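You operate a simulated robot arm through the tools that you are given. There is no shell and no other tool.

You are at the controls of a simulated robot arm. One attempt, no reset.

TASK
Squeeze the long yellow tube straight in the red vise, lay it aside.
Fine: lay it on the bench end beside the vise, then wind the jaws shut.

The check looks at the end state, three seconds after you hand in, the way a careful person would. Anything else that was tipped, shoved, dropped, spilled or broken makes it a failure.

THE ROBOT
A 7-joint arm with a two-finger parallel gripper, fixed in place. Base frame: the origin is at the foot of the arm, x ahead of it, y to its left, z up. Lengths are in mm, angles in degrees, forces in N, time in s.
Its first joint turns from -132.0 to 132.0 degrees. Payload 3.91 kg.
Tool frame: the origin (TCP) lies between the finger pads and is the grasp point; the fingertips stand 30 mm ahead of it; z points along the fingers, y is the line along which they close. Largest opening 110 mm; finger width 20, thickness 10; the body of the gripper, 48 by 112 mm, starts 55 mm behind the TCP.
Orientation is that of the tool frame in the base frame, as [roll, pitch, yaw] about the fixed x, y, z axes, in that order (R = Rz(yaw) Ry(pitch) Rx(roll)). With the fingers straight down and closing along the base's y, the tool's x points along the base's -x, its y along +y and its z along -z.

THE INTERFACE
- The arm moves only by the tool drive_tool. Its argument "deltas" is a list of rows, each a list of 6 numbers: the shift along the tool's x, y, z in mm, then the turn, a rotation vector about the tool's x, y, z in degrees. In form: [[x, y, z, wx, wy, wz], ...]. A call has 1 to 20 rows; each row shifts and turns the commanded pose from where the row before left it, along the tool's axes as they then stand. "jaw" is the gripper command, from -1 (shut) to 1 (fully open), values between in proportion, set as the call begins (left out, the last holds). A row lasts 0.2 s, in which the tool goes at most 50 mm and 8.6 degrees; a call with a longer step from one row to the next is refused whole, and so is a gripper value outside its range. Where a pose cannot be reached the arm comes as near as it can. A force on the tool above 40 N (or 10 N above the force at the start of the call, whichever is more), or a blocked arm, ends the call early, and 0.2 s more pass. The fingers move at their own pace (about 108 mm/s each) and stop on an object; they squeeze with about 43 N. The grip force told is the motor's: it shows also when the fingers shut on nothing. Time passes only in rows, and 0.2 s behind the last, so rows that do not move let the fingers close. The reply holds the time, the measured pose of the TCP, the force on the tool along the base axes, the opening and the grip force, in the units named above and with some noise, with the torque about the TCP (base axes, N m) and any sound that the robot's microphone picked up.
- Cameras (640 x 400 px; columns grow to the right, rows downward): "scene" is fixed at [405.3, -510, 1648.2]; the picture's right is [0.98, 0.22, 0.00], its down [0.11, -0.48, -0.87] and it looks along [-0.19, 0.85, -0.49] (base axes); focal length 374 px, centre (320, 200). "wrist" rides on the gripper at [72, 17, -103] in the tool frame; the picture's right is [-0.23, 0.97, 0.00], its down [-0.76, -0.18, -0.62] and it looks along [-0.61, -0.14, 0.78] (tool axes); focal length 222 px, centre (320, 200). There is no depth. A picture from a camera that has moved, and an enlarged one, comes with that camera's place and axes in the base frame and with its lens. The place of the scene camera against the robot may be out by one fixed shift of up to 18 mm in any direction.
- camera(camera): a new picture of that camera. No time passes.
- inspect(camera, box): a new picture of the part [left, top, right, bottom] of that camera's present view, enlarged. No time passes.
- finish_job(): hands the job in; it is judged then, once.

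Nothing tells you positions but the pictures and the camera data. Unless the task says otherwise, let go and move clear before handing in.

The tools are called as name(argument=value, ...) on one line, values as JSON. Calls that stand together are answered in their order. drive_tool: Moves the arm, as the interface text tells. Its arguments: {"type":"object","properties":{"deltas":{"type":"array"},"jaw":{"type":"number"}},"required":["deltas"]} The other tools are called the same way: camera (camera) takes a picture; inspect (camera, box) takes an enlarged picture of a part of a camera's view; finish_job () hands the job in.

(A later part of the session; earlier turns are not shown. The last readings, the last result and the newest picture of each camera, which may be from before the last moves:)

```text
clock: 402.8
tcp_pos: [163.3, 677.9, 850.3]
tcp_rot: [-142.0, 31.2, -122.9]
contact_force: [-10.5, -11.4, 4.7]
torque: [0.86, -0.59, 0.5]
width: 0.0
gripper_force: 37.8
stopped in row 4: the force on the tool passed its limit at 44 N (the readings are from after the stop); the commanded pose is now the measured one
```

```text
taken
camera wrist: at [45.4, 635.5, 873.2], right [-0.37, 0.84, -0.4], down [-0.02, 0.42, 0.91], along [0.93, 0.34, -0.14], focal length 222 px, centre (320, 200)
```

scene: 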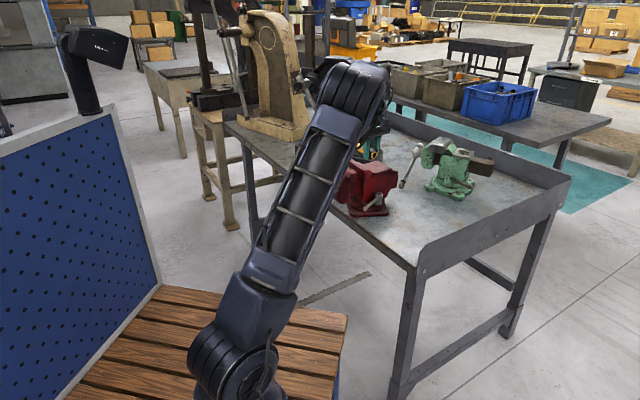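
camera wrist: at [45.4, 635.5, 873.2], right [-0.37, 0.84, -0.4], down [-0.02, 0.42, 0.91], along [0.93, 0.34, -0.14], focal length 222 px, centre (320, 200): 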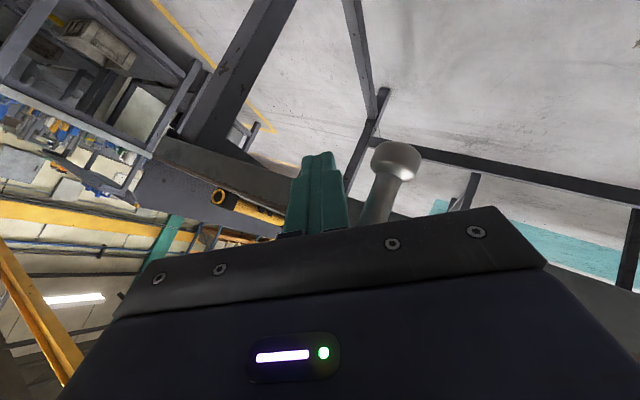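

The tip has just reached the rod plane beside the rod. I'll try pushing it gently toward +d from here.

drive_tool(deltas=[[1.6, 0, -2, 0, 0, 0], [-0.5, 4.2, -2.6, 0, 0, 0], [-0.5, 4.2, -2.6, 0, 0, 0], [-0.5, 4.2, -2.6, 0, 0, 0], [-0.5, 4.2, -2.6, 0, 0, 0], [-0.5, 4.2, -2.6, 0, 0, 0], [-0.5, 4.2, -2.6, 0, 0, 0]])

camera(camera="wrist")

inspect(camera="scene", box=[290, 140, 390, 240])

```text
clock: 404.4
tcp_pos: [140.7, 695.2, 849.6]
tcp_rot: [-142.0, 31.1, -122.9]
contact_force: [0.4, -1.6, 0.8]
torque: [-0.02, 0.0, 0.01]
width: 0.0
gripper_force: 37.5
```

```text
taken
camera wrist: at [22.0, 654.0, 871.5], right [-0.37, 0.84, -0.4], down [-0.02, 0.42, 0.91], along [0.93, 0.34, -0.14], focal length 222 px, centre (320, 200)
```

wrist: 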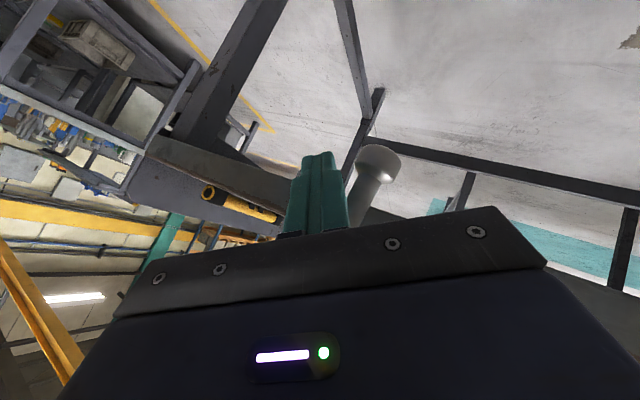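

```text
4.00 times, centred on (340, 190) of scene
camera zoom: at [405.3, -510.0, 1648.2], right [0.98, 0.22, 0.0], down [0.11, -0.48, -0.87], along [-0.19, 0.85, -0.49], focal length 1497 px, centre (240, 240)
```

zoom: 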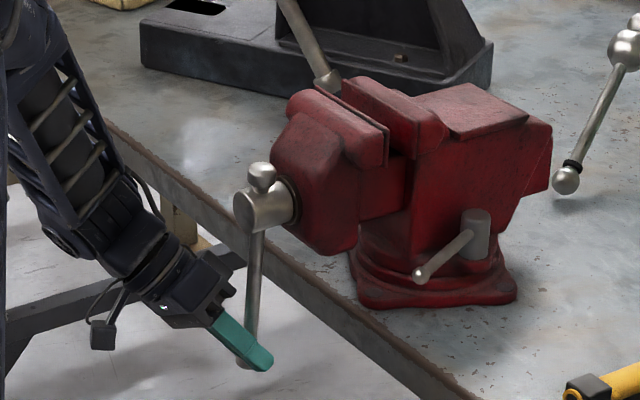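

The rod follows with almost no force. Continue along the circle with this orientation.

drive_tool(deltas=[[-2.3, 5.2, -4.1, 0, 0, 0], [-2.3, 5.2, -4.1, 0, 0, 0], [-2.3, 5.2, -4.1, 0, 0, 0], [-2.5, 5.8, -4.7, 0, 0, 0], [-2.5, 5.8, -4.7, 0, 0, 0], [-2.5, 5.8, -4.7, 0, 0, 0]])

camera(camera="wrist")

inspect(camera="scene", box=[290, 140, 390, 240])

```text
clock: 405.8
tcp_pos: [111.2, 729.7, 857.9]
tcp_rot: [-142.0, 31.3, -122.8]
contact_force: [-0.7, -3.0, 0.3]
torque: [-0.04, -0.02, -0.02]
width: 0.0
gripper_force: 37.2
```

```text
taken
camera wrist: at [-6.7, 687.9, 880.5], right [-0.37, 0.84, -0.39], down [-0.02, 0.42, 0.91], along [0.93, 0.34, -0.14], focal length 222 px, centre (320, 200)
```

wrist: 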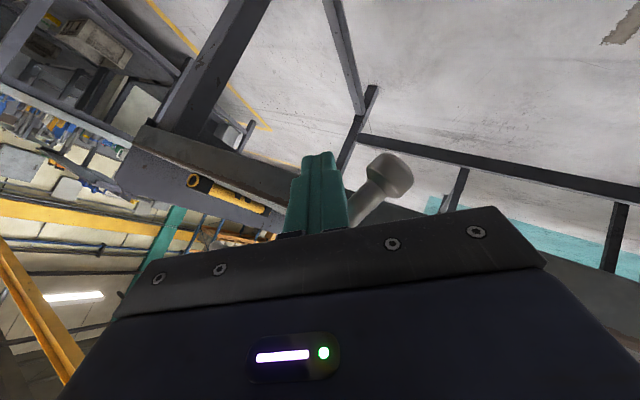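

```text
4.00 times, centred on (340, 190) of scene
camera zoom: at [405.3, -510.0, 1648.2], right [0.98, 0.22, 0.0], down [0.11, -0.48, -0.87], along [-0.19, 0.85, -0.49], focal length 1497 px, centre (240, 240)
```

zoom: 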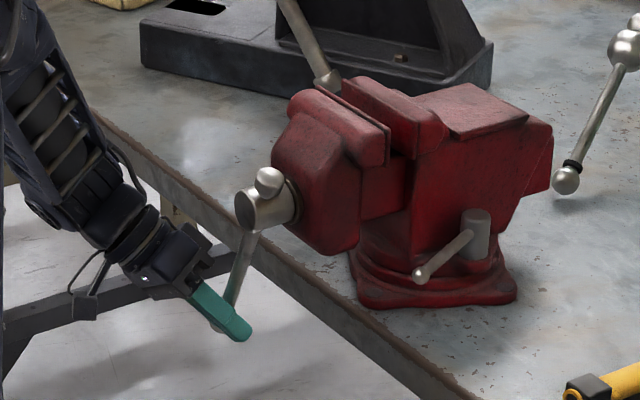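

Excellent. The handle turns easily with this peg. Continue up the +d side.

drive_tool(deltas=[[-3.2, 4.9, -5.4, 0, 0, 0], [-3.2, 4.9, -5.4, 0, 0, 0], [-3.2, 4.9, -5.4, 0, 0, 0], [-4, 3.9, -6.3, 0, 0, 0], [-4, 3.9, -6.3, 0, 0, 0], [-4, 3.9, -6.3, 0, 0, 0], [-4.5, 2.5, -6.6, 0, 0, 0], [-4.5, 2.5, -6.6, 0, 0, 0], [-4.5, 2.5, -6.6, 0, 0, 0], [-5.1, 1.1, -7, 0, 0, 0], [-5.1, 1.1, -7, 0, 0, 0], [-5.1, 1.1, -7, 0, 0, 0]])

camera(camera="wrist")

inspect(camera="scene", box=[290, 140, 390, 240])

```text
clock: 408.4
tcp_pos: [59.6, 790.6, 914.9]
tcp_rot: [-142.1, 31.3, -122.8]
contact_force: [-8.7, -16.3, -0.5]
torque: [0.04, -0.06, 0.26]
width: 0.0
gripper_force: 37.8
```

```text
taken
camera wrist: at [-57.8, 748.8, 937.5], right [-0.37, 0.84, -0.39], down [-0.02, 0.42, 0.91], along [0.93, 0.34, -0.14], focal length 222 px, centre (320, 200)
```

wrist: 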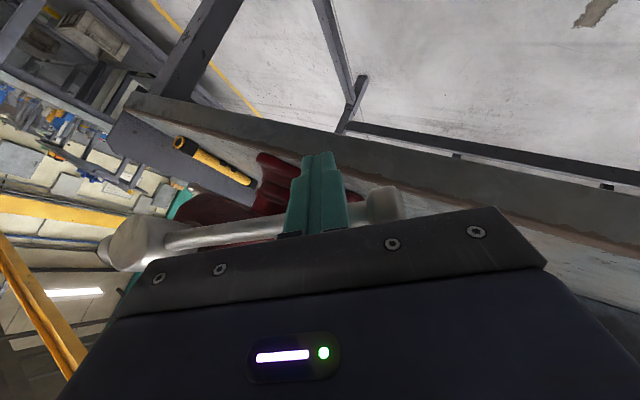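

```text
4.00 times, centred on (340, 190) of scene
camera zoom: at [405.3, -510.0, 1648.2], right [0.98, 0.22, 0.0], down [0.11, -0.48, -0.87], along [-0.19, 0.85, -0.49], focal length 1497 px, centre (240, 240)
```

zoom: 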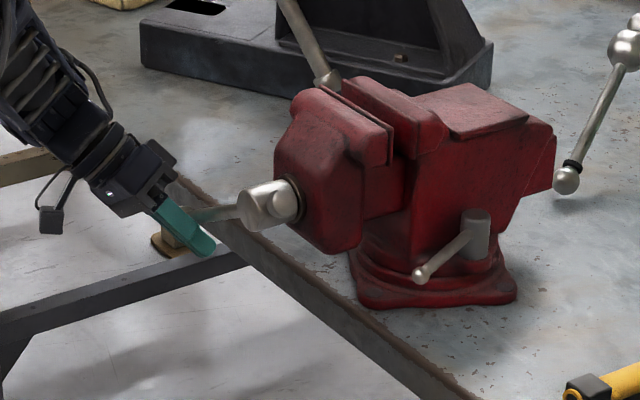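

drive_tool(deltas=[[-5.2, -0.6, -7.2, 0, 0, 0], [-5.2, -0.6, -7.2, 0, 0, 0], [-5.2, -0.6, -7.2, 0, 0, 0], [-5.4, -2.3, -7, 0, 0, 0], [-5.4, -2.3, -7, 0, 0, 0], [-5.4, -2.3, -7, 0, 0, 0], [-5.3, -3.9, -6.3, 0, 0, 0], [-5.3, -3.9, -6.3, 0, 0, 0], [-5.3, -3.9, -6.3, 0, 0, 0]])

drive_tool(deltas=[[-5, -5.4, -5.4, 0, 0, 0], [-5, -5.4, -5.4, 0, 0, 0], [-5, -5.4, -5.4, 0, 0, 0], [-4.5, -6.7, -4.3, 0, 0, 0], [-4.5, -6.7, -4.3, 0, 0, 0], [-4.5, -6.7, -4.3, 0, 0, 0], [-3.9, -7.6, -3, 0, 0, 0], [-3.9, -7.6, -3, 0, 0, 0], [-3.9, -7.6, -3, 0, 0, 0]])

camera(camera="wrist")

inspect(camera="scene", box=[290, 130, 400, 240])

```text
clock: 410.4
tcp_pos: [48.1, 810.6, 993.5]
tcp_rot: [-141.8, 31.2, -123.0]
contact_force: [-0.9, -2.2, -3.1]
torque: [0.01, 0.02, -0.02]
width: 0.2
gripper_force: 37.3
```

```text
clock: 412.4
tcp_pos: [66.1, 798.2, 1070.9]
tcp_rot: [-141.9, 31.3, -122.9]
contact_force: [0.1, 0.7, -0.6]
torque: [-0.03, 0.02, 0.05]
width: 0.0
gripper_force: 37.9
```

```text
taken
camera wrist: at [-52.0, 756.6, 1093.1], right [-0.37, 0.84, -0.39], down [-0.02, 0.42, 0.91], along [0.93, 0.34, -0.14], focal length 222 px, centre (320, 200)
```

wrist: 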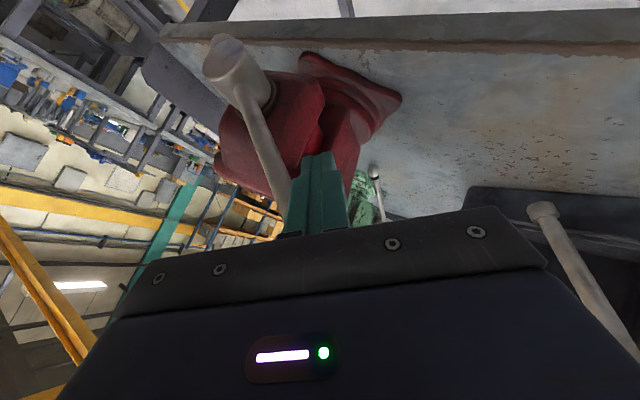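

```text
3.64 times, centred on (345, 185) of scene
camera zoom: at [405.3, -510.0, 1648.2], right [0.98, 0.22, 0.0], down [0.11, -0.48, -0.87], along [-0.19, 0.85, -0.49], focal length 1361 px, centre (229, 254)
```

zoom: 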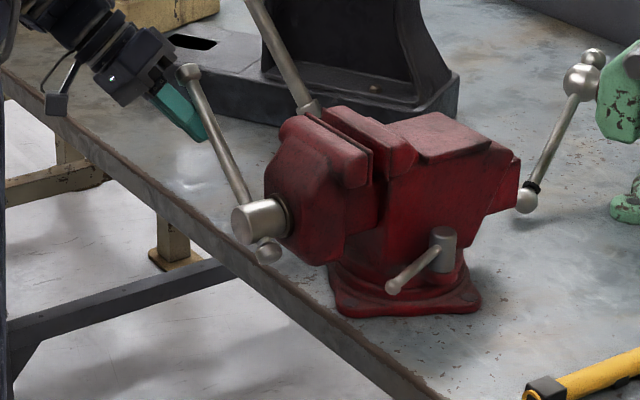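

drive_tool(deltas=[[-2.9, -7.7, -1.7, 0, 0, 0], [-2.9, -7.7, -1.7, 0, 0, 0], [-2.9, -7.7, -1.7, 0, 0, 0], [-2.1, -7.8, -0.5, 0, 0, 0], [-2.1, -7.8, -0.5, 0, 0, 0], [-2.1, -7.8, -0.5, 0, 0, 0], [-1.4, -7.6, 0.6, 0, 0, 0], [-1.4, -7.6, 0.6, 0, 0, 0], [-1.4, -7.6, 0.6, 0, 0, 0], [-0.7, -7.3, 1.5, 0, 0, 0], [-0.7, -7.3, 1.5, 0, 0, 0], [-0.7, -7.3, 1.5, 0, 0, 0], [0, -7, 2.4, 0, 0, 0], [0, -7, 2.4, 0, 0, 0], [0, -7, 2.4, 0, 0, 0]])

camera(camera="wrist")

inspect(camera="scene", box=[290, 130, 400, 240])

```text
clock: 415.6
tcp_pos: [136.9, 735.3, 1136.1]
tcp_rot: [-142.0, 31.3, -122.9]
contact_force: [-1.5, 0.0, 0.4]
torque: [0.0, -0.01, 0.03]
width: 0.0
gripper_force: 37.4
```

```text
taken
camera wrist: at [17.8, 693.4, 1158.7], right [-0.37, 0.84, -0.39], down [-0.02, 0.42, 0.91], along [0.93, 0.34, -0.14], focal length 222 px, centre (320, 200)
```

wrist: 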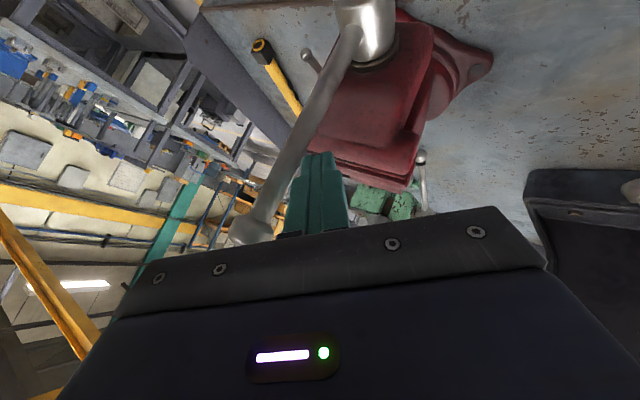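

```text
3.64 times, centred on (345, 185) of scene
camera zoom: at [405.3, -510.0, 1648.2], right [0.98, 0.22, 0.0], down [0.11, -0.48, -0.87], along [-0.19, 0.85, -0.49], focal length 1361 px, centre (229, 254)
```

zoom: 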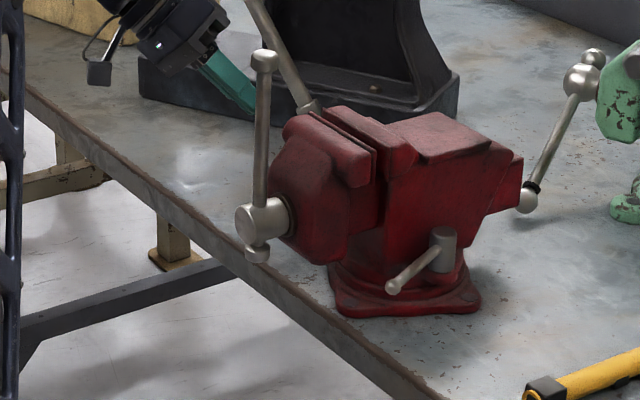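

Over the top now, and the jaws are visibly closer. Continue down the −d side.

drive_tool(deltas=[[0.6, -6.5, 3.1, 0, 0, 0], [0.6, -6.5, 3.1, 0, 0, 0], [0.6, -6.5, 3.1, 0, 0, 0], [1.3, -6.3, 4.2, 0, 0, 0], [1.3, -6.3, 4.2, 0, 0, 0], [1.3, -6.3, 4.2, 0, 0, 0], [2, -5.7, 5.1, 0, 0, 0], [2, -5.7, 5.1, 0, 0, 0], [2, -5.7, 5.1, 0, 0, 0], [2.7, -4.8, 5.8, 0, 0, 0], [2.7, -4.8, 5.8, 0, 0, 0], [2.7, -4.8, 5.8, 0, 0, 0]])

camera(camera="wrist")

inspect(camera="scene", box=[290, 130, 400, 240])

```text
clock: 418.2
tcp_pos: [201.2, 672.8, 1126.0]
tcp_rot: [-142.1, 31.4, -122.9]
contact_force: [-0.2, 0.6, 0.5]
torque: [-0.02, -0.03, 0.02]
width: 0.0
gripper_force: 37.9
```

```text
taken
camera wrist: at [83.1, 630.7, 1148.3], right [-0.37, 0.84, -0.39], down [-0.02, 0.42, 0.91], along [0.93, 0.34, -0.14], focal length 222 px, centre (320, 200)
```

wrist: 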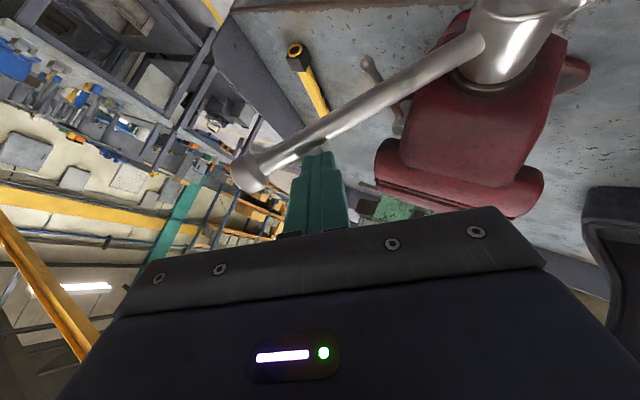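

```text
3.64 times, centred on (345, 185) of scene
camera zoom: at [405.3, -510.0, 1648.2], right [0.98, 0.22, 0.0], down [0.11, -0.48, -0.87], along [-0.19, 0.85, -0.49], focal length 1361 px, centre (229, 254)
```

zoom: 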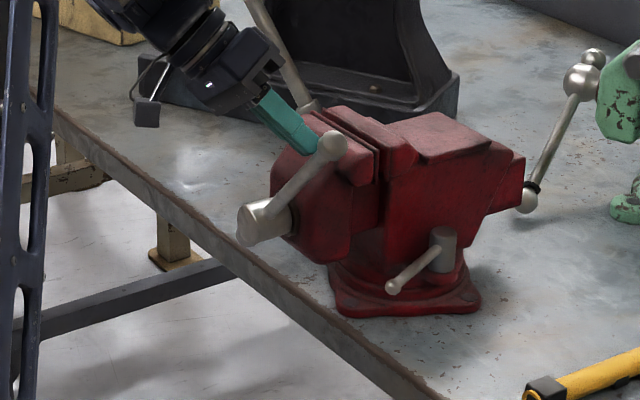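

The jaw gap is down to about 12 mm. Continue pressing down.

drive_tool(deltas=[[3.5, -3.8, 6.6, 0, 0, 0], [3.5, -3.8, 6.6, 0, 0, 0], [3.5, -3.8, 6.6, 0, 0, 0], [4, -2.5, 7, 0, 0, 0], [4, -2.5, 7, 0, 0, 0], [4, -2.5, 7, 0, 0, 0], [4.6, -1, 7.4, 0, 0, 0], [4.6, -1, 7.4, 0, 0, 0], [4.6, -1, 7.4, 0, 0, 0], [4.9, 0.6, 7.4, 0, 0, 0], [4.9, 0.6, 7.4, 0, 0, 0], [4.9, 0.6, 7.4, 0, 0, 0]])

camera(camera="wrist")

inspect(camera="scene", box=[290, 130, 400, 240])

```text
clock: 420.8
tcp_pos: [250.4, 621.8, 1052.9]
tcp_rot: [-142.0, 31.1, -123.0]
contact_force: [-0.6, -0.5, -0.3]
torque: [-0.01, -0.01, 0.04]
width: 0.0
gripper_force: 37.4
```

```text
taken
camera wrist: at [132.2, 580.6, 1074.3], right [-0.37, 0.84, -0.4], down [-0.02, 0.42, 0.91], along [0.93, 0.34, -0.14], focal length 222 px, centre (320, 200)
```

wrist: 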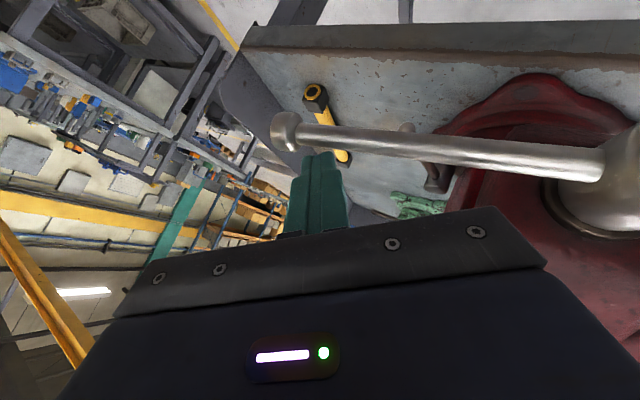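

```text
3.64 times, centred on (345, 185) of scene
camera zoom: at [405.3, -510.0, 1648.2], right [0.98, 0.22, 0.0], down [0.11, -0.48, -0.87], along [-0.19, 0.85, -0.49], focal length 1361 px, centre (229, 254)
```

zoom: 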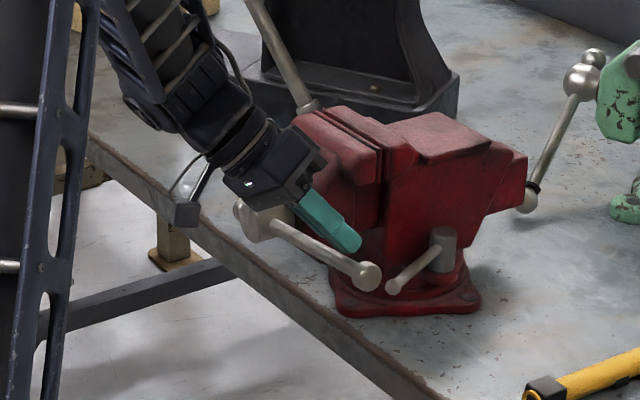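

The jaws look almost shut. Keep going until they meet.

drive_tool(deltas=[[5.1, 2.4, 7.2, 0, 0, 0], [5.1, 2.4, 7.2, 0, 0, 0], [5.1, 2.4, 7.2, 0, 0, 0], [5, 3.9, 6.5, 0, 0, 0], [5, 3.9, 6.5, 0, 0, 0], [5, 3.9, 6.5, 0, 0, 0]])

camera(camera="wrist")

inspect(camera="scene", box=[290, 130, 400, 240])

inspect(camera="scene", box=[345, 145, 395, 195])

```text
clock: 422.2
tcp_pos: [257.6, 613.3, 997.8]
tcp_rot: [-142.0, 31.2, -122.9]
contact_force: [0.7, -0.2, -0.1]
torque: [-0.01, 0.0, 0.04]
width: 0.0
gripper_force: 37.5
```

```text
taken
camera wrist: at [139.5, 572.2, 1020.9], right [-0.37, 0.84, -0.4], down [-0.02, 0.42, 0.91], along [0.93, 0.34, -0.14], focal length 222 px, centre (320, 200)
```

wrist: 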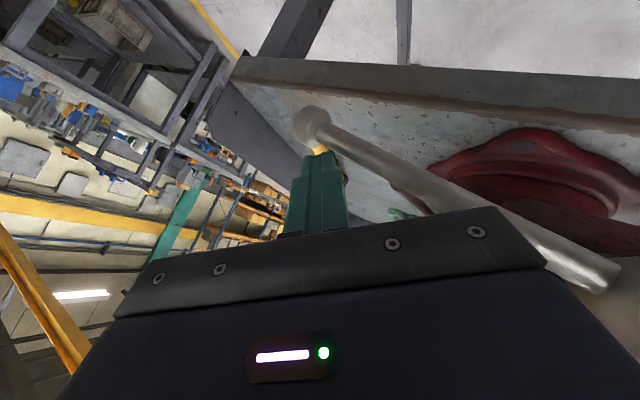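

```text
3.64 times, centred on (345, 185) of scene
camera zoom: at [405.3, -510.0, 1648.2], right [0.98, 0.22, 0.0], down [0.11, -0.48, -0.87], along [-0.19, 0.85, -0.49], focal length 1361 px, centre (229, 254)
```

zoom: 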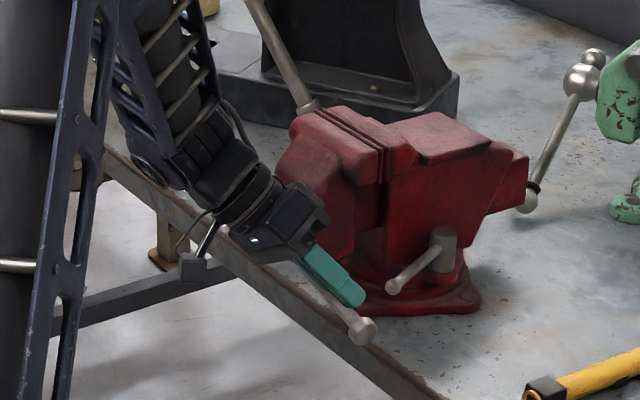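

```text
8.00 times, centred on (370, 170) of scene
camera zoom: at [405.3, -510.0, 1648.2], right [0.98, 0.22, 0.0], down [0.11, -0.48, -0.87], along [-0.19, 0.85, -0.49], focal length 2994 px, centre (-80, 440)
```

zoom: 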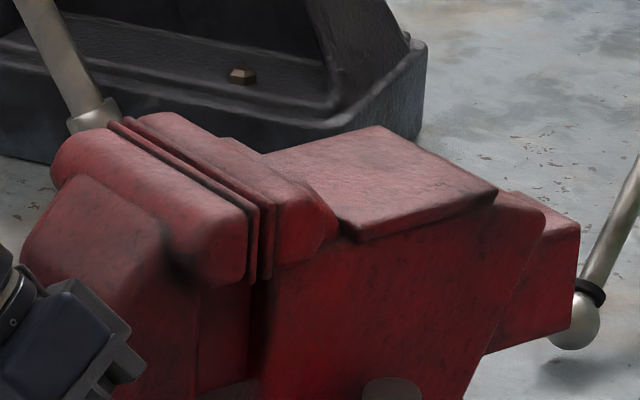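

The jaw plates look nearly in contact. I'll push on until there's firm resistance.

drive_tool(deltas=[[4.7, 5.4, 5.5, 0, 0, 0], [4.7, 5.4, 5.5, 0, 0, 0], [4.7, 5.4, 5.5, 0, 0, 0], [4.2, 6.7, 4.4, 0, 0, 0], [4.2, 6.7, 4.4, 0, 0, 0], [4.2, 6.7, 4.4, 0, 0, 0]])

camera(camera="wrist")

inspect(camera="scene", box=[345, 145, 395, 195])

inspect(camera="scene", box=[290, 130, 400, 240])

```text
clock: 423.6
tcp_pos: [249.5, 619.8, 947.0]
tcp_rot: [-142.0, 31.3, -123.0]
contact_force: [-1.1, 0.2, 0.3]
torque: [-0.03, 0.01, 0.03]
width: 0.2
gripper_force: 36.9
```

```text
taken
camera wrist: at [131.4, 578.0, 968.3], right [-0.37, 0.84, -0.4], down [-0.02, 0.42, 0.91], along [0.93, 0.34, -0.14], focal length 222 px, centre (320, 200)
```

wrist: 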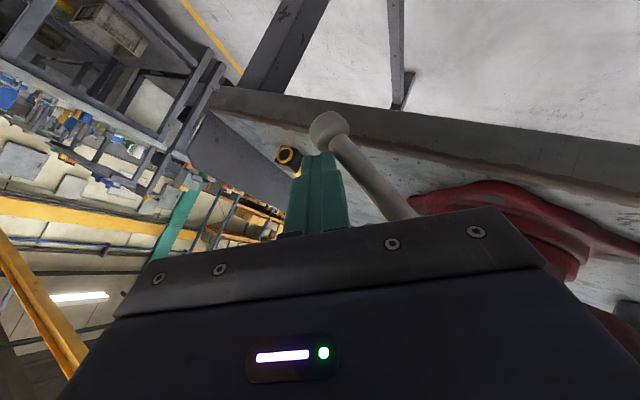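

```text
8.00 times, centred on (370, 170) of scene
camera zoom: at [405.3, -510.0, 1648.2], right [0.98, 0.22, 0.0], down [0.11, -0.48, -0.87], along [-0.19, 0.85, -0.49], focal length 2994 px, centre (-80, 440)
```

zoom: 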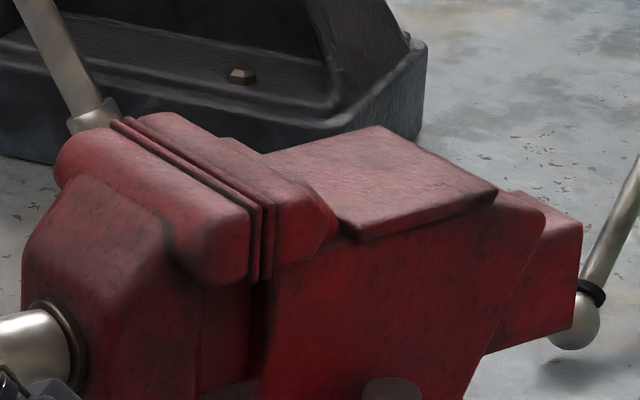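

```text
3.64 times, centred on (345, 185) of scene
camera zoom: at [405.3, -510.0, 1648.2], right [0.98, 0.22, 0.0], down [0.11, -0.48, -0.87], along [-0.19, 0.85, -0.49], focal length 1361 px, centre (229, 254)
```

zoom: 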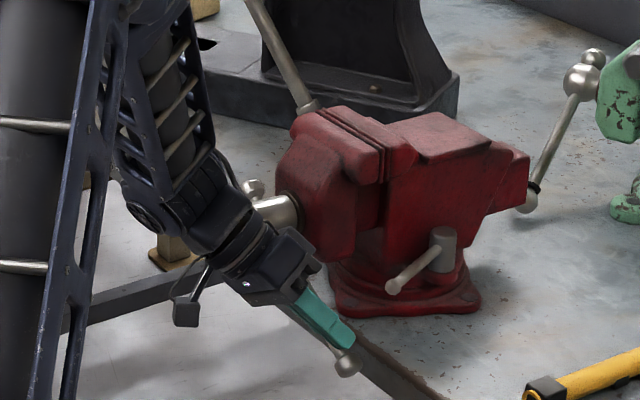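

drive_tool(deltas=[[3.6, 7.6, 3.3, 0, 0, 0], [3.6, 7.6, 3.3, 0, 0, 0], [3.6, 7.6, 3.3, 0, 0, 0], [2.7, 7.7, 1.9, 0, 0, 0], [2.7, 7.7, 1.9, 0, 0, 0], [2.7, 7.7, 1.9, 0, 0, 0]])

camera(camera="wrist")

inspect(camera="scene", box=[345, 145, 395, 195])

```text
clock: 425.0
tcp_pos: [228.9, 638.9, 902.5]
tcp_rot: [-142.0, 31.3, -123.0]
contact_force: [-3.8, 2.6, 5.4]
torque: [0.05, 0.08, -0.03]
width: 0.0
gripper_force: 38.1
```

```text
taken
camera wrist: at [110.3, 597.3, 923.9], right [-0.37, 0.84, -0.39], down [-0.02, 0.42, 0.91], along [0.93, 0.34, -0.14], focal length 222 px, centre (320, 200)
```

wrist: 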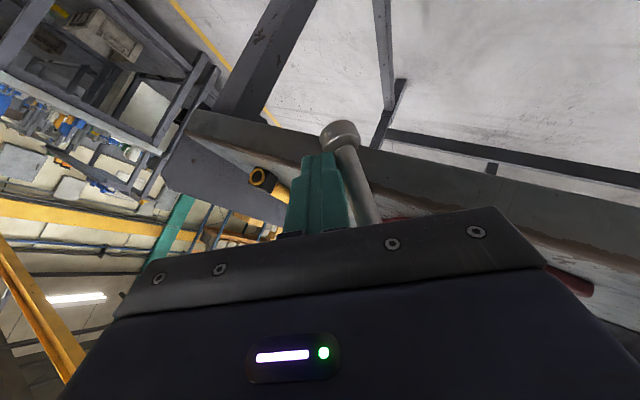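

```text
8.00 times, centred on (370, 170) of scene
camera zoom: at [405.3, -510.0, 1648.2], right [0.98, 0.22, 0.0], down [0.11, -0.48, -0.87], along [-0.19, 0.85, -0.49], focal length 2994 px, centre (-80, 440)
```

zoom: 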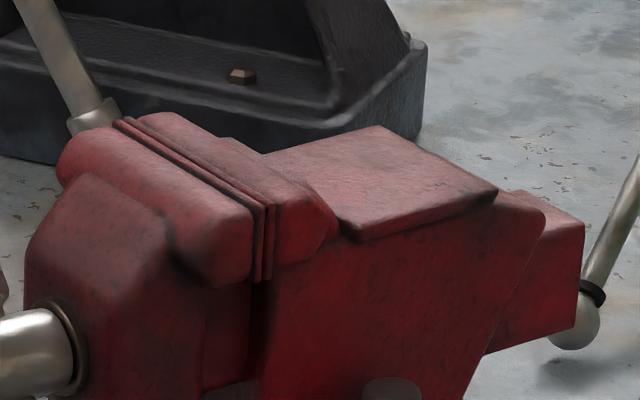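

drive_tool(deltas=[[1.9, 7.8, 0.7, 0, 0, 0], [1.9, 7.8, 0.7, 0, 0, 0], [1.9, 7.8, 0.7, 0, 0, 0], [1.2, 7.6, -0.4, 0, 0, 0], [1.2, 7.6, -0.4, 0, 0, 0], [1.2, 7.6, -0.4, 0, 0, 0]])

camera(camera="wrist")

inspect(camera="scene", box=[345, 145, 395, 195])

```text
clock: 426.4
tcp_pos: [203.2, 665.3, 870.1]
tcp_rot: [-142.0, 31.1, -122.9]
contact_force: [0.7, -1.9, 0.5]
torque: [-0.02, 0.0, -0.01]
width: 0.3
gripper_force: 37.2
```

```text
taken
camera wrist: at [85.3, 622.6, 893.0], right [-0.37, 0.84, -0.4], down [-0.02, 0.42, 0.91], along [0.93, 0.34, -0.14], focal length 222 px, centre (320, 200)
```

wrist: 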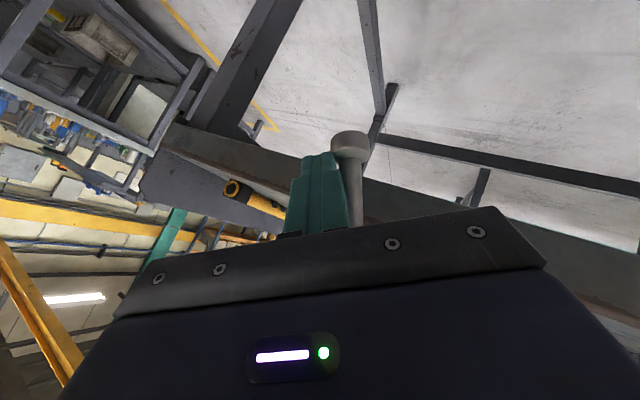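

```text
8.00 times, centred on (370, 170) of scene
camera zoom: at [405.3, -510.0, 1648.2], right [0.98, 0.22, 0.0], down [0.11, -0.48, -0.87], along [-0.19, 0.85, -0.49], focal length 2994 px, centre (-80, 440)
```

zoom: 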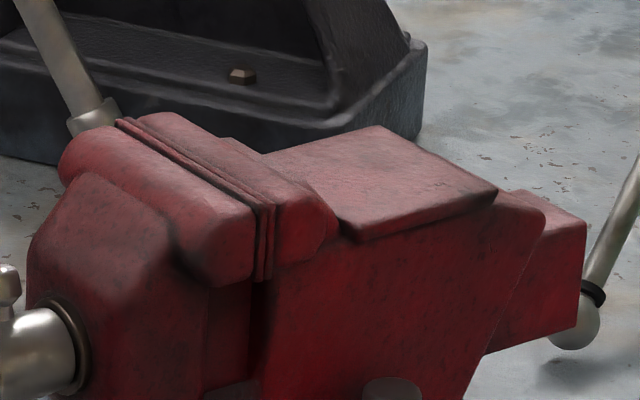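

The plates are almost touching. I'll shift the peg 12 mm toward +a (the handle has moved in with the screw) and continue.

drive_tool(deltas=[[1, -3, 2, 0, 0, 0], [-5, 1, 3.3, 0, 0, 0], [-5, 1, 3.3, 0, 0, 0], [0.5, 7.3, -1.3, 0, 0, 0], [0.5, 7.3, -1.3, 0, 0, 0], [0.5, 7.3, -1.3, 0, 0, 0], [-0.2, 7, -2.2, 0, 0, 0], [-0.2, 7, -2.2, 0, 0, 0], [-0.2, 7, -2.2, 0, 0, 0]])

camera(camera="wrist")

inspect(camera="scene", box=[345, 145, 395, 195])

inspect(camera="scene", box=[290, 130, 400, 240])

```text
clock: 427.2
tcp_pos: [207.2, 668.1, 869.3]
tcp_rot: [-142.0, 31.0, -122.7]
contact_force: [-9.3, -5.0, 0.8]
torque: [0.35, -0.57, 0.5]
width: 0.0
gripper_force: 37.6
stopped in row 3: the force on the tool passed its limit at 53 N (the readings are from after the stop); the commanded pose is now the measured one
```

```text
taken
camera wrist: at [89.8, 626.2, 892.2], right [-0.37, 0.84, -0.4], down [-0.02, 0.42, 0.91], along [0.93, 0.35, -0.14], focal length 222 px, centre (320, 200)
```

wrist: 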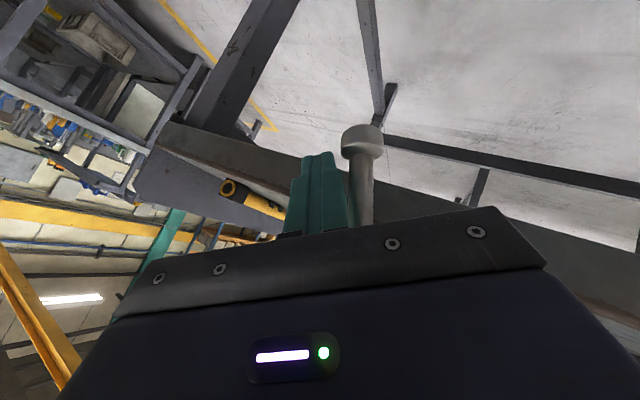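

```text
8.00 times, centred on (370, 170) of scene
camera zoom: at [405.3, -510.0, 1648.2], right [0.98, 0.22, 0.0], down [0.11, -0.48, -0.87], along [-0.19, 0.85, -0.49], focal length 2994 px, centre (-80, 440)
```

zoom: 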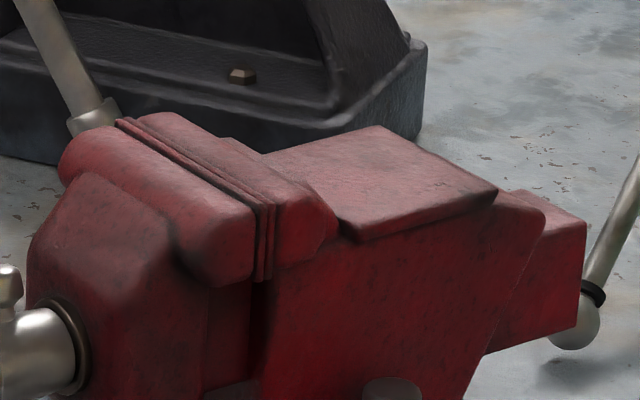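

```text
3.64 times, centred on (345, 185) of scene
camera zoom: at [405.3, -510.0, 1648.2], right [0.98, 0.22, 0.0], down [0.11, -0.48, -0.87], along [-0.19, 0.85, -0.49], focal length 1361 px, centre (229, 254)
```

zoom: 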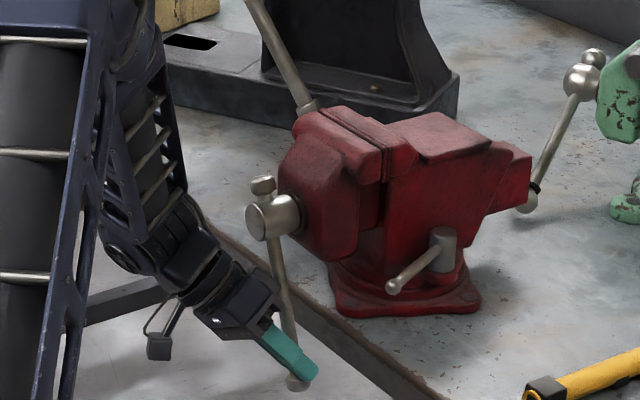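

drive_tool(deltas=[[2.5, -0.5, -1.6, 0, 0, 0], [0.6, 6.5, -1.3, 0, 0, 0], [0.6, 6.5, -1.3, 0, 0, 0], [0.6, 6.5, -1.3, 0, 0, 0], [0, 6.5, -2.2, 0, 0, 0], [0, 6.5, -2.2, 0, 0, 0], [0, 6.5, -2.2, 0, 0, 0]])

camera(camera="wrist")

inspect(camera="scene", box=[345, 145, 395, 195])

```text
clock: 428.8
tcp_pos: [180.8, 692.2, 856.2]
tcp_rot: [-142.0, 31.0, -122.7]
contact_force: [-6.8, -9.3, 6.2]
torque: [0.11, 0.06, 0.09]
width: 0.0
gripper_force: 38.0
```

```text
taken
camera wrist: at [61.1, 650.0, 878.7], right [-0.37, 0.84, -0.4], down [-0.02, 0.42, 0.91], along [0.93, 0.35, -0.14], focal length 222 px, centre (320, 200)
```

wrist: 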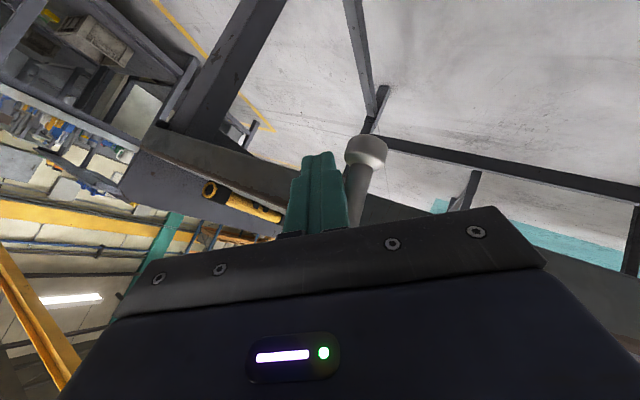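

```text
8.00 times, centred on (370, 170) of scene
camera zoom: at [405.3, -510.0, 1648.2], right [0.98, 0.22, 0.0], down [0.11, -0.48, -0.87], along [-0.19, 0.85, -0.49], focal length 2994 px, centre (-80, 440)
```

zoom: 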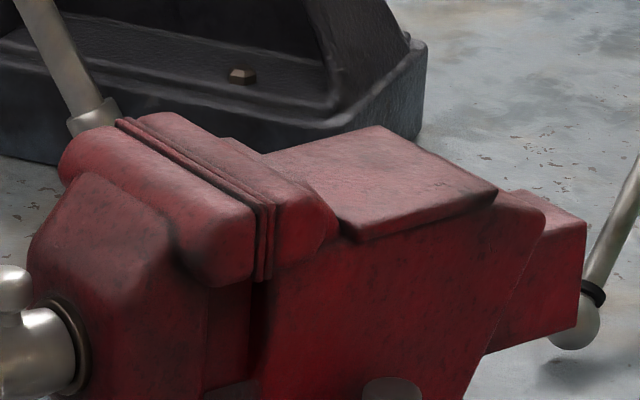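

drive_tool(deltas=[[-0.4, 6, -2.6, 0, 0, 0], [-0.4, 6, -2.6, 0, 0, 0], [-0.4, 6, -2.6, 0, 0, 0], [-1, 6, -3.6, 0, 0, 0]])

drive_tool(deltas=[[-1.2, 5.8, -3.8, 0, 0, 0], [-1.2, 5.8, -3.8, 0, 0, 0], [-1.4, 5.8, -4, 0, 0, 0], [-1.8, 5.6, -4.6, 0, 0, 0]])

camera(camera="wrist")

inspect(camera="scene", box=[345, 145, 395, 195])

inspect(camera="scene", box=[290, 130, 400, 240])

```text
clock: 429.8
tcp_pos: [161.6, 710.6, 851.0]
tcp_rot: [-142.0, 31.2, -122.8]
contact_force: [-0.7, -1.1, -0.6]
torque: [0.01, 0.01, 0.03]
width: 0.2
gripper_force: 38.0
```

```text
clock: 430.8
tcp_pos: [139.9, 729.6, 852.3]
tcp_rot: [-142.0, 31.0, -122.8]
contact_force: [2.4, -4.9, -2.0]
torque: [-0.08, -0.01, -0.09]
width: 0.1
gripper_force: 37.3
```

```text
taken
camera wrist: at [22.2, 687.5, 875.9], right [-0.37, 0.84, -0.4], down [-0.02, 0.42, 0.91], along [0.93, 0.35, -0.14], focal length 222 px, centre (320, 200)
```

wrist: 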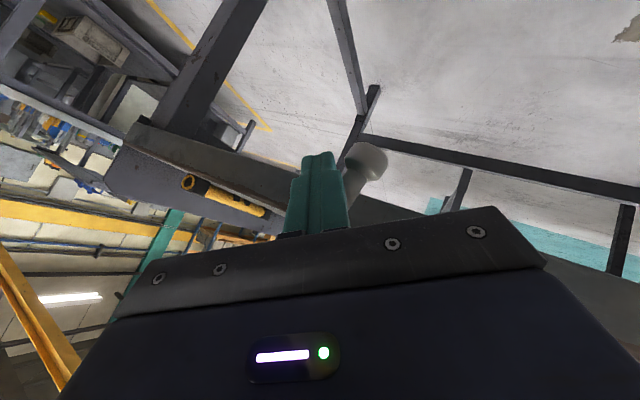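

```text
8.00 times, centred on (370, 170) of scene
camera zoom: at [405.3, -510.0, 1648.2], right [0.98, 0.22, 0.0], down [0.11, -0.48, -0.87], along [-0.19, 0.85, -0.49], focal length 2994 px, centre (-80, 440)
```

zoom: 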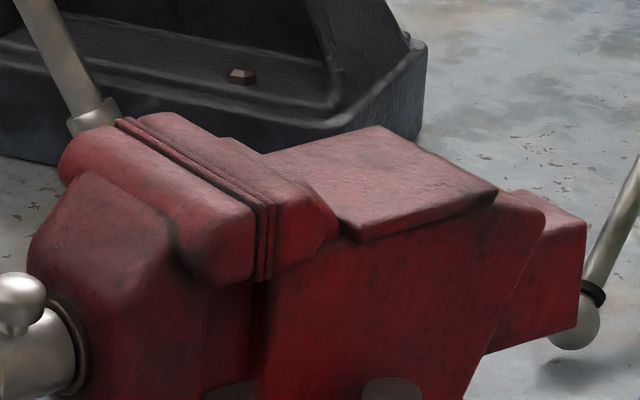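

```text
3.64 times, centred on (345, 185) of scene
camera zoom: at [405.3, -510.0, 1648.2], right [0.98, 0.22, 0.0], down [0.11, -0.48, -0.87], along [-0.19, 0.85, -0.49], focal length 1361 px, centre (229, 254)
```

zoom: 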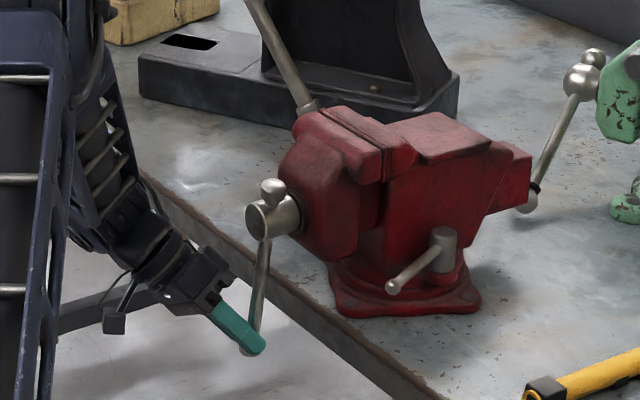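

The jaw plates now touch: no further movement over the last ~30° of handle. I'll turn a little more to snug it up and feel for resistance.

drive_tool(deltas=[[-2.3, 5.6, -4.7, 0, 0, 0], [-2.3, 5.6, -4.7, 0, 0, 0], [-2.5, 5.4, -5, 0, 0, 0], [-3, 4.8, -5.5, 0, 0, 0], [-3, 4.8, -5.5, 0, 0, 0], [-3.3, 4.4, -5.8, 0, 0, 0]])

drive_tool(deltas=[[-3.8, 3.9, -6.3, 0, 0, 0], [-3.8, 3.9, -6.3, 0, 0, 0], [-4, 3.5, -6.5, 0, 0, 0], [-4.4, 2.5, -6.7, 0, 0, 0], [-4.4, 2.5, -6.7, 0, 0, 0]])

inspect(camera="scene", box=[345, 145, 395, 195])

inspect(camera="scene", box=[290, 130, 400, 240])

```text
clock: 432.2
tcp_pos: [108.1, 763.3, 867.9]
tcp_rot: [-142.0, 31.0, -122.7]
contact_force: [0.7, -15.8, 5.6]
torque: [-0.06, -0.03, -0.15]
width: 0.1
gripper_force: 37.6
```

```text
clock: 433.0
tcp_pos: [97.4, 775.1, 875.5]
tcp_rot: [-141.7, 30.7, -122.8]
contact_force: [-1.7, -13.6, 4.9]
torque: [-0.03, -0.02, -0.12]
width: 0.2
gripper_force: 37.4
stopped in row 3: the force on the tool passed its limit at 48 N (the readings are from after the stop); the commanded pose is now the measured one
```

```text
8.00 times, centred on (370, 170) of scene
camera zoom: at [405.3, -510.0, 1648.2], right [0.98, 0.22, 0.0], down [0.11, -0.48, -0.87], along [-0.19, 0.85, -0.49], focal length 2994 px, centre (-80, 440)
```

zoom: 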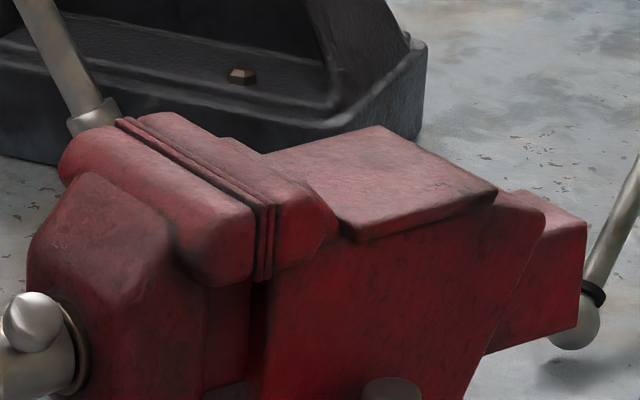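

```text
3.64 times, centred on (345, 185) of scene
camera zoom: at [405.3, -510.0, 1648.2], right [0.98, 0.22, 0.0], down [0.11, -0.48, -0.87], along [-0.19, 0.85, -0.49], focal length 1361 px, centre (229, 254)
```

zoom: 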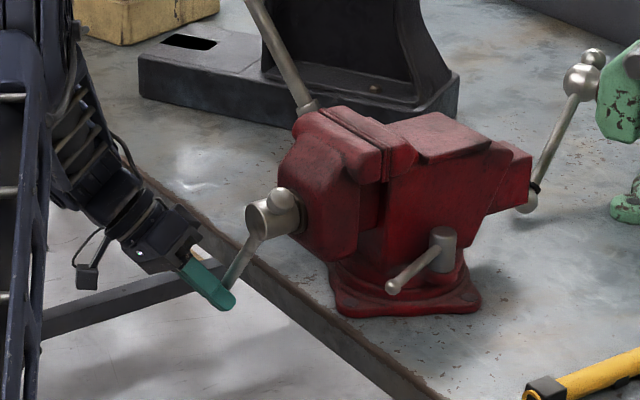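

Firm resistance (48 N) now, so the jaws are shut. I'll withdraw and verify from above.

drive_tool(deltas=[[0, -4, 2, 0, 0, 0], [0, 0, -30, 0, 0, 0], [0, 0, -40, 0, 0, 0], [-20, 0, -35, 0, 0, 0], [-25, -24, -30, 0, 0, 0], [-25, -24, -30, 0, 0, 0], [-25, -24, -30, 0, 0, 0], [-25, -24, -30, 0, 0, 0]])

camera(camera="scene")

```text
clock: 434.8
tcp_pos: [36.9, 793.8, 1138.2]
tcp_rot: [-141.8, 30.8, -122.9]
contact_force: [-0.1, -0.8, -0.6]
torque: [-0.06, -0.03, -0.02]
width: 0.0
gripper_force: 37.5
```

```text
taken
```

scene: 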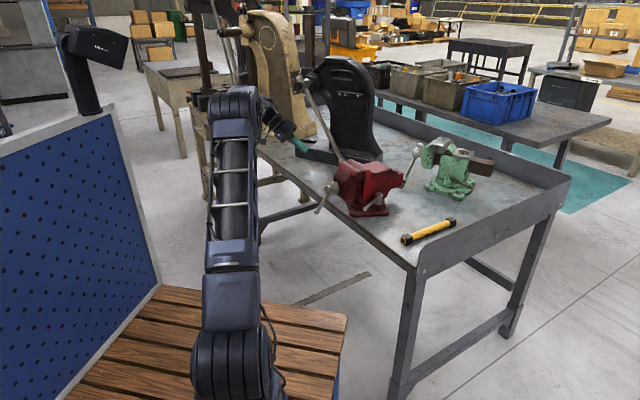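

drive_tool(deltas=[[0, 0, -20, 0, 0, 8.2], [0, 0, -20, 0, 0, 8.2], [0, 0, 0, 0, 0, 8.2], [0, 0, 0, 0, 0, 8.2], [0, 0, 0, 0, 0, 8.2], [0, 0, 0, 0, 0, 8.2], [0, 0, 0, 0, 0, 8.2], [0, 0, 0, 0, 0, 8.2], [0, 0, 0, 0, 0, 8.2], [0, 0, 0, 0, 0, 8.2], [0, 0, 0, 0, 0, 8], [0, 0, 0, 5.73, 5.73, 0], [0, 0, 0, 5.73, 5.73, 0], [0, 0, 0, 5.73, 5.73, 0], [0, 0, 0, 5.73, 5.73, 0], [0, 0, 0, 5.73, 5.73, 0], [0, 0, 0, 5.73, 5.73, 0]])

drive_tool(deltas=[[-20, 25, -12, 0, 0, 0], [-30, 32, -12, 0, 0, 0], [-30, 32, -12, 0, 0, 0], [-30, 32, 0, 0, 0, 0], [-25, 32, 0, 0, 0, 0], [0, 0, 0, 0, 0, 0]])

camera(camera="wrist")

inspect(camera="wrist", box=[220, 0, 460, 190])

```text
clock: 438.4
tcp_pos: [6.9, 790.4, 1169.3]
tcp_rot: [-178.6, -0.2, 135.9]
contact_force: [-0.3, 0.4, -0.3]
torque: [-0.01, -0.05, 0.02]
width: 0.1
gripper_force: 37.9
```

```text
clock: 439.8
tcp_pos: [213.9, 807.9, 1200.1]
tcp_rot: [-178.7, -0.2, 135.9]
contact_force: [0.3, -0.3, 0.1]
torque: [0.01, -0.02, 0.01]
width: 0.2
gripper_force: 38.0
```

```text
taken
camera wrist: at [175.4, 870.7, 1302.3], right [0.84, 0.54, -0.02], down [0.43, -0.65, 0.62], along [0.32, -0.54, -0.78], focal length 222 px, centre (320, 200)
```

wrist: 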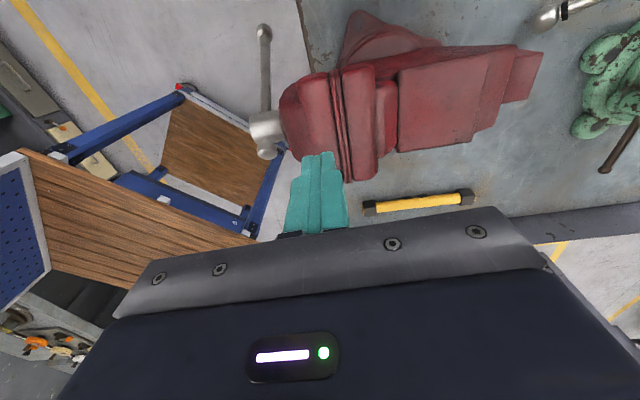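

```text
2.11 times, centred on (340, 95) of wrist
camera zoom: at [175.4, 870.7, 1302.3], right [0.84, 0.54, -0.02], down [0.43, -0.65, 0.62], along [0.32, -0.54, -0.78], focal length 468 px, centre (278, 421)
```

zoom: 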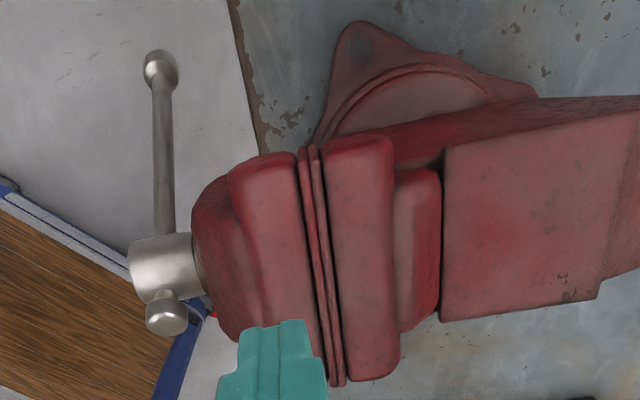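

inspect(camera="wrist", box=[315, 60, 365, 110])

inspect(camera="wrist", box=[320, 110, 370, 190])

inspect(camera="wrist", box=[355, 175, 485, 225])

inspect(camera="scene", box=[390, 200, 470, 260])

```text
8.00 times, centred on (340, 85) of wrist
camera zoom: at [175.4, 870.7, 1302.3], right [0.84, 0.54, -0.02], down [0.43, -0.65, 0.62], along [0.32, -0.54, -0.78], focal length 1777 px, centre (160, 1120)
```

zoom: 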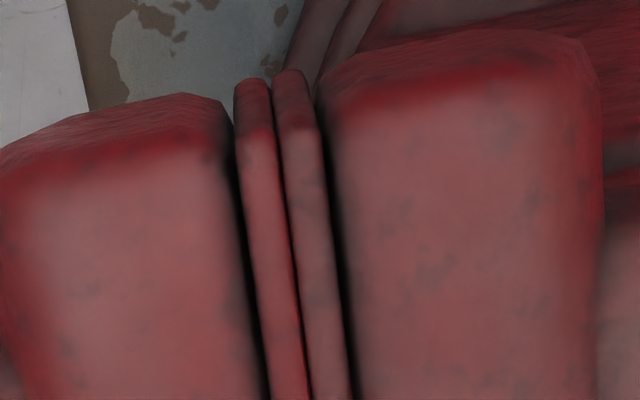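

```text
5.00 times, centred on (345, 150) of wrist
camera zoom: at [175.4, 870.7, 1302.3], right [0.84, 0.54, -0.02], down [0.43, -0.65, 0.62], along [0.32, -0.54, -0.78], focal length 1111 px, centre (195, 450)
```

zoom: 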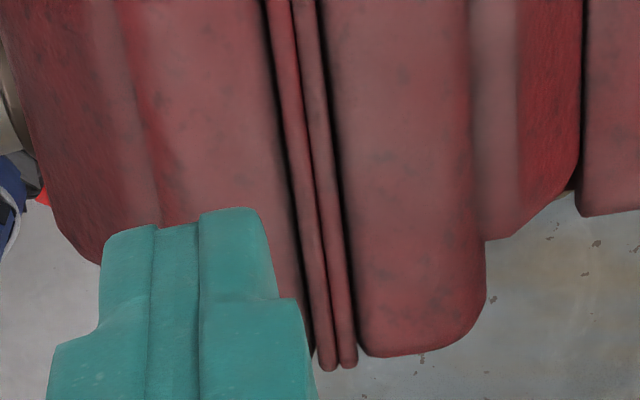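

```text
4.92 times, centred on (420, 200) of wrist
camera zoom: at [175.4, 870.7, 1302.3], right [0.84, 0.54, -0.02], down [0.43, -0.65, 0.62], along [0.32, -0.54, -0.78], focal length 1094 px, centre (-172, 200)
```

zoom: 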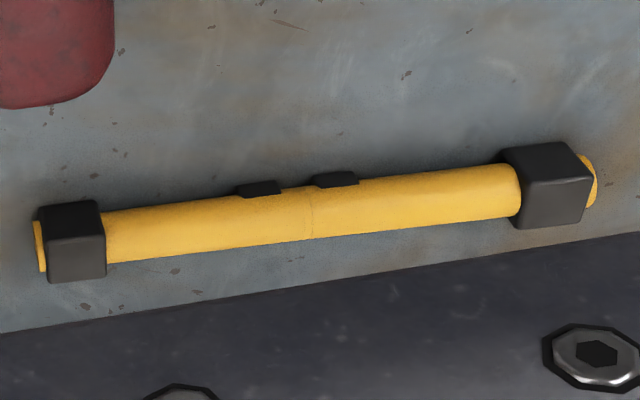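

```text
6.67 times, centred on (430, 230) of scene
camera zoom: at [405.3, -510.0, 1648.2], right [0.98, 0.22, 0.0], down [0.11, -0.48, -0.87], along [-0.19, 0.85, -0.49], focal length 2495 px, centre (-413, 0)
```

zoom: 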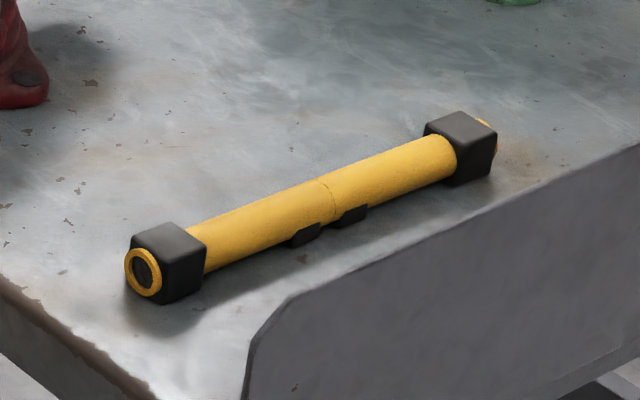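

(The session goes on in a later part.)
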